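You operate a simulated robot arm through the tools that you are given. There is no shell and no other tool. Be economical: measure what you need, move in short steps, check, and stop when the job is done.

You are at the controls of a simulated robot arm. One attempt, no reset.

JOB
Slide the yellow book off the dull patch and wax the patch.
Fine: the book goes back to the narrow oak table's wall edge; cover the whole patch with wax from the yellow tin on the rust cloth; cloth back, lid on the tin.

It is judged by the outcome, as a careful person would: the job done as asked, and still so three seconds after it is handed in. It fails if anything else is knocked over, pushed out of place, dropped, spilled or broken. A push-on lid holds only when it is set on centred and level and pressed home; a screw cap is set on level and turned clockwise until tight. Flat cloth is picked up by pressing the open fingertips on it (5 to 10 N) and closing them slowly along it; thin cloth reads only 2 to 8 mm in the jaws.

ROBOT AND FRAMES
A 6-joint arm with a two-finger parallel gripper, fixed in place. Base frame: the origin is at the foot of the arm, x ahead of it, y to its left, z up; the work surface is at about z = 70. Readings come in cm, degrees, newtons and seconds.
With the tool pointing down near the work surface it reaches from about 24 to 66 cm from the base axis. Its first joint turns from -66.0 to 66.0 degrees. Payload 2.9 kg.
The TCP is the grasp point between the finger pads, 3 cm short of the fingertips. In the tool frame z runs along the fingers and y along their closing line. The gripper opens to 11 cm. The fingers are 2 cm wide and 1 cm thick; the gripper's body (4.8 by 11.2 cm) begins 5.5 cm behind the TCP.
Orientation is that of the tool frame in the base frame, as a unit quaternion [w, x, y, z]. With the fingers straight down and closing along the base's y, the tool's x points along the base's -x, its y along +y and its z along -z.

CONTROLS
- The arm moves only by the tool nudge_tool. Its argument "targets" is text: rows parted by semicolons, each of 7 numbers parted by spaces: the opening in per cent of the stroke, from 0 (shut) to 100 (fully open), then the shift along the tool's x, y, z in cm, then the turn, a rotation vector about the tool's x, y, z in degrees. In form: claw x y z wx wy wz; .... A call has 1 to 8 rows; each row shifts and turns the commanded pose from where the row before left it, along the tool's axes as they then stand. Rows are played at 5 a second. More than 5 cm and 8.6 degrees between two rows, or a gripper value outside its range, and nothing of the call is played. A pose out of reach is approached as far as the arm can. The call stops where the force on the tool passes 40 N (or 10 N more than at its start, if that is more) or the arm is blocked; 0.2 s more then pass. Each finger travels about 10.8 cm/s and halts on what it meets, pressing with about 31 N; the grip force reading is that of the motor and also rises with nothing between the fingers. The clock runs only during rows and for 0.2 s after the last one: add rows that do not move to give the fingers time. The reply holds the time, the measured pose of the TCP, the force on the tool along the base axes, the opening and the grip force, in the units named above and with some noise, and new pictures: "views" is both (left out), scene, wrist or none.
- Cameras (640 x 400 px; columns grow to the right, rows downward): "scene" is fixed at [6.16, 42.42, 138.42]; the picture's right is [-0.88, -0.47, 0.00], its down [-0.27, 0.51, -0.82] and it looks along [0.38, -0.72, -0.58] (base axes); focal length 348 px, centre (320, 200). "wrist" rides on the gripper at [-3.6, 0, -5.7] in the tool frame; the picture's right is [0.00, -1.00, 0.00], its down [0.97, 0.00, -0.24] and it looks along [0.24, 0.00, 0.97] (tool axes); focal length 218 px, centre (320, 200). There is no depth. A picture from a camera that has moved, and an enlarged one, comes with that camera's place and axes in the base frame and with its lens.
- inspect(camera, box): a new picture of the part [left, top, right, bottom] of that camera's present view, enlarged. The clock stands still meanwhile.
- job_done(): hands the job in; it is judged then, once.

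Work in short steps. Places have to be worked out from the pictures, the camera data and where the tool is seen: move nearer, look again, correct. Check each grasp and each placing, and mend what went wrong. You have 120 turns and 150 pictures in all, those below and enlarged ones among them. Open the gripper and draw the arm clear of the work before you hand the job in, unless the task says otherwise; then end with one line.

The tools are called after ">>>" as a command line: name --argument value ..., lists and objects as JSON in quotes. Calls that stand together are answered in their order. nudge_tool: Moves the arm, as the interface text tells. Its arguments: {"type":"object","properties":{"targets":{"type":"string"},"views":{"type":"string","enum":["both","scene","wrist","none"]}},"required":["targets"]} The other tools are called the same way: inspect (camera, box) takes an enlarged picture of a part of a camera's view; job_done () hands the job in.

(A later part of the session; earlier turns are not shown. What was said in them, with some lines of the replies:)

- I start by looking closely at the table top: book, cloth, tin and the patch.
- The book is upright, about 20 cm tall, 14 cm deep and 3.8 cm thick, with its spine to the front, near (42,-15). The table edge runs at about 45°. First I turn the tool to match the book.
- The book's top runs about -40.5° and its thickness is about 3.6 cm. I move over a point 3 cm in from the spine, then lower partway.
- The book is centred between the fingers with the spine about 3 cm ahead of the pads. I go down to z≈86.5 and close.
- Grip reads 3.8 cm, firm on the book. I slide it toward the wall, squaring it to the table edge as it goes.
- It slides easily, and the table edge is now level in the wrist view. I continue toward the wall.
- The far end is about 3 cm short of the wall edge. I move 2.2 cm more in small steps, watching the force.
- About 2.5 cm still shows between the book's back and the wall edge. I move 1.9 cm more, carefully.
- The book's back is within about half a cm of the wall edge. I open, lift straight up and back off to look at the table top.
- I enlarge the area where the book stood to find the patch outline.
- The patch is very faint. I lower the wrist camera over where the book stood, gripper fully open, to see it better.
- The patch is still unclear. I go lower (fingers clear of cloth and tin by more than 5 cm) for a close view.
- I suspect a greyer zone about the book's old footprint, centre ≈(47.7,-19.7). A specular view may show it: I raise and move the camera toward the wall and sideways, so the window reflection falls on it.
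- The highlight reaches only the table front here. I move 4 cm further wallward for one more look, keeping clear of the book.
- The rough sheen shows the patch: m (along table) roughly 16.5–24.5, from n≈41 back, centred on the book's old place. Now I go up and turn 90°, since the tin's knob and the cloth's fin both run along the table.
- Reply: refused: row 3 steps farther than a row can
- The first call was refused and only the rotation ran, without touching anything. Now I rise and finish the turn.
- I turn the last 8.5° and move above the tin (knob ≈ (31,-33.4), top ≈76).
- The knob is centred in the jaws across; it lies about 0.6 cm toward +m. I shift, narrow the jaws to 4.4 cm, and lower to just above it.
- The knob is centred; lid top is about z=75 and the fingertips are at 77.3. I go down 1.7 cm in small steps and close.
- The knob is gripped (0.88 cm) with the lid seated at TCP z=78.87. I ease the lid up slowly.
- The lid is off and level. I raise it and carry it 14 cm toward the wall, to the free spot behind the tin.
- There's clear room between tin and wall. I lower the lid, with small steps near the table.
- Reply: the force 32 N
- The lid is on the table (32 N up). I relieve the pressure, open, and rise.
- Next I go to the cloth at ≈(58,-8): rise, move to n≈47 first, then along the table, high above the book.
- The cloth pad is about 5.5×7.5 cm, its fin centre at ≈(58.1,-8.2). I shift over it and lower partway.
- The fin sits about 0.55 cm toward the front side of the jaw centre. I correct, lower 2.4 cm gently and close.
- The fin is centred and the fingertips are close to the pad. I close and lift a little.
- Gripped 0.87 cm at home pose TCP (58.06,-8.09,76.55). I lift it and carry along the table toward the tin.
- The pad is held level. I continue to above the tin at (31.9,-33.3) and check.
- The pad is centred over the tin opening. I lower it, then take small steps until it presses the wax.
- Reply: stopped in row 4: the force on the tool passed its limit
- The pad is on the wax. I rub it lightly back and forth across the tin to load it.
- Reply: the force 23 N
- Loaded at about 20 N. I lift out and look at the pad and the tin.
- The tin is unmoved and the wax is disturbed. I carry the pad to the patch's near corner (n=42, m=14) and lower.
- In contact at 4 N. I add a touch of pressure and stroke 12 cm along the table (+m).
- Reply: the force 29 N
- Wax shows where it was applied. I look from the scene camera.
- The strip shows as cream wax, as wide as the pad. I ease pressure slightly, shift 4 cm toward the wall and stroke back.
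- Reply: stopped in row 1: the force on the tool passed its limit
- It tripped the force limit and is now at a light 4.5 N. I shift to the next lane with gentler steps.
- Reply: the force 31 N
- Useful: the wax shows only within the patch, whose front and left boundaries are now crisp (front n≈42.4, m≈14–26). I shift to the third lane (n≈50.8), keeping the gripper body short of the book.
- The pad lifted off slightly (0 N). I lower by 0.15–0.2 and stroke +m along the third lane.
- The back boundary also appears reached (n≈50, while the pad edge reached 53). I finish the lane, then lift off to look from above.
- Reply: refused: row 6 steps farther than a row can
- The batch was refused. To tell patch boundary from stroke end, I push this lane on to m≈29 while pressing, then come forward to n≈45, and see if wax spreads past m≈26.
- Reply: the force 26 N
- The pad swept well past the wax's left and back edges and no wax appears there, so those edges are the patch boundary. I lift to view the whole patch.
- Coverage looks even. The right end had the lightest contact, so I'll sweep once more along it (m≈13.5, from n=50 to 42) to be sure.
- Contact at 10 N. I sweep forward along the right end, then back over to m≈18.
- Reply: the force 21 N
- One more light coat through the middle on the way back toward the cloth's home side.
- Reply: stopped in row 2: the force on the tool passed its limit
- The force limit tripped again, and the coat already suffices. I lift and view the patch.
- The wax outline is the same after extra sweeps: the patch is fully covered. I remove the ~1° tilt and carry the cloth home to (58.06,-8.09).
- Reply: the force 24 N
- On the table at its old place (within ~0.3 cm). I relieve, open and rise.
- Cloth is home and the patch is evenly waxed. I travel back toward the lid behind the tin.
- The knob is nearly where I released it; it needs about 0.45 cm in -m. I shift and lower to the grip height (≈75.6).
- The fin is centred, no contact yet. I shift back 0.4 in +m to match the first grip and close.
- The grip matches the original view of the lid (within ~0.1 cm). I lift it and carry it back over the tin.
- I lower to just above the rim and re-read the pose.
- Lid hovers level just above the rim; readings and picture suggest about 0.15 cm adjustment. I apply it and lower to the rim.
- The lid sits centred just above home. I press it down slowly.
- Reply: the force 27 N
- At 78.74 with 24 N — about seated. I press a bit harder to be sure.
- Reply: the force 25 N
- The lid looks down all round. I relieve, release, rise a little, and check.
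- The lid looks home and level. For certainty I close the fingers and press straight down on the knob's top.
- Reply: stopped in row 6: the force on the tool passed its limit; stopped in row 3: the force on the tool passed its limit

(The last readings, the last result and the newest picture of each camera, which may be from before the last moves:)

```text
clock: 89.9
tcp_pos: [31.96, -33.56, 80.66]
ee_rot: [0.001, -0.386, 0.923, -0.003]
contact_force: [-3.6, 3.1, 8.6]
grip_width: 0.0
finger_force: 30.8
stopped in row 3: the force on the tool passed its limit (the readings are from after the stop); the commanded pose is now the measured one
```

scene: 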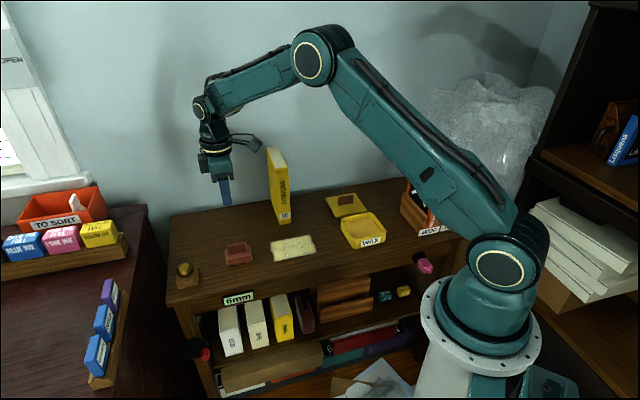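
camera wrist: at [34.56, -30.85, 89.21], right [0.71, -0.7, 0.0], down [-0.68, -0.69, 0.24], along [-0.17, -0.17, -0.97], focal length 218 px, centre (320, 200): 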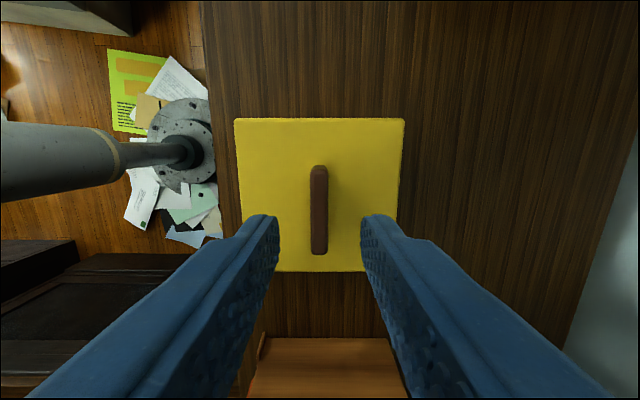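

It takes 40 N without moving: the lid is home. I draw up and clear, then make a final check.

>>> nudge_tool --targets "0 0 0 -1 0 0 0; 0 0 0 -4 0 0 0; 60 0 0 -4.5 0 0 0; 100 0 0 -4.5 0 0 0; 100 0 0 -4.5 0 0 0; 100 4 0 0 0 0 0; 100 0 0 0 0 0 0"

>>> inspect --camera "scene" --box '[160, 140, 480, 300]'

```text
clock: 91.5
tcp_pos: [28.96, -36.57, 98.92]
ee_rot: [0.001, -0.386, 0.923, -0.004]
contact_force: [0.2, -0.2, 0.0]
grip_width: 11.01
finger_force: 0.0
camera wrist: at [31.52, -33.95, 104.76], right [0.71, -0.7, 0.01], down [-0.68, -0.69, 0.24], along [-0.16, -0.18, -0.97], focal length 218 px, centre (320, 200)
```

scene: 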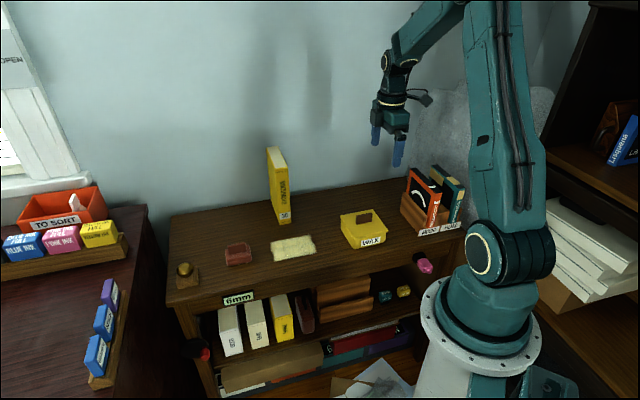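
wrist: 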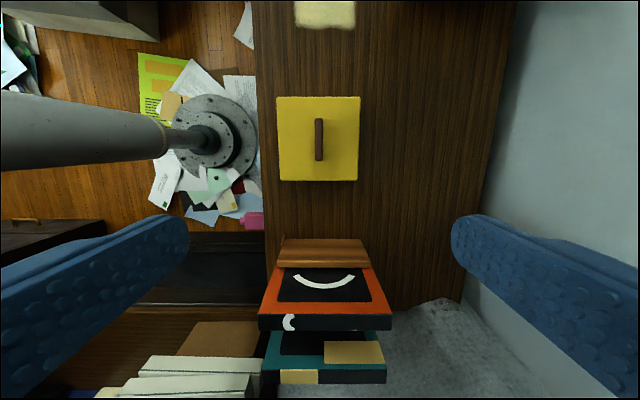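

```text
2.00 times, centred on (320, 220) of scene
camera zoom: at [6.16, 42.42, 138.42], right [-0.88, -0.47, 0.0], down [-0.27, 0.51, -0.82], along [0.38, -0.72, -0.58], focal length 696 px, centre (320, 160)
```

zoom: 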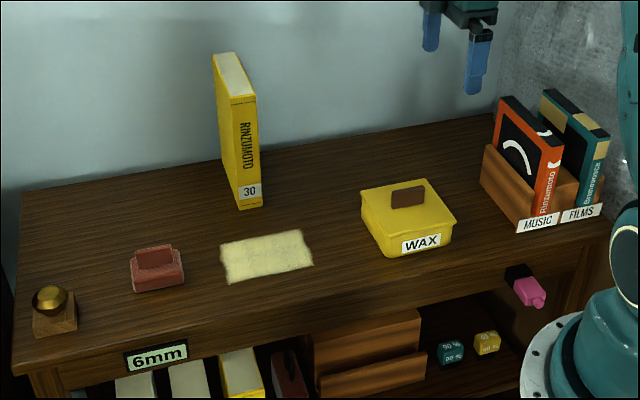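

The book stands at the wall edge, the patch is waxed, the cloth is back, the lid is pressed home, and the arm is clear. I hand it in.

>>> job_done

```text
The job is handed in.
```

The job is handed in: the yellow book is at the wall edge, the whole patch is waxed, the rust cloth is back within about 0.3 cm of where it was, and the lid is pressed home on the yellow tin.
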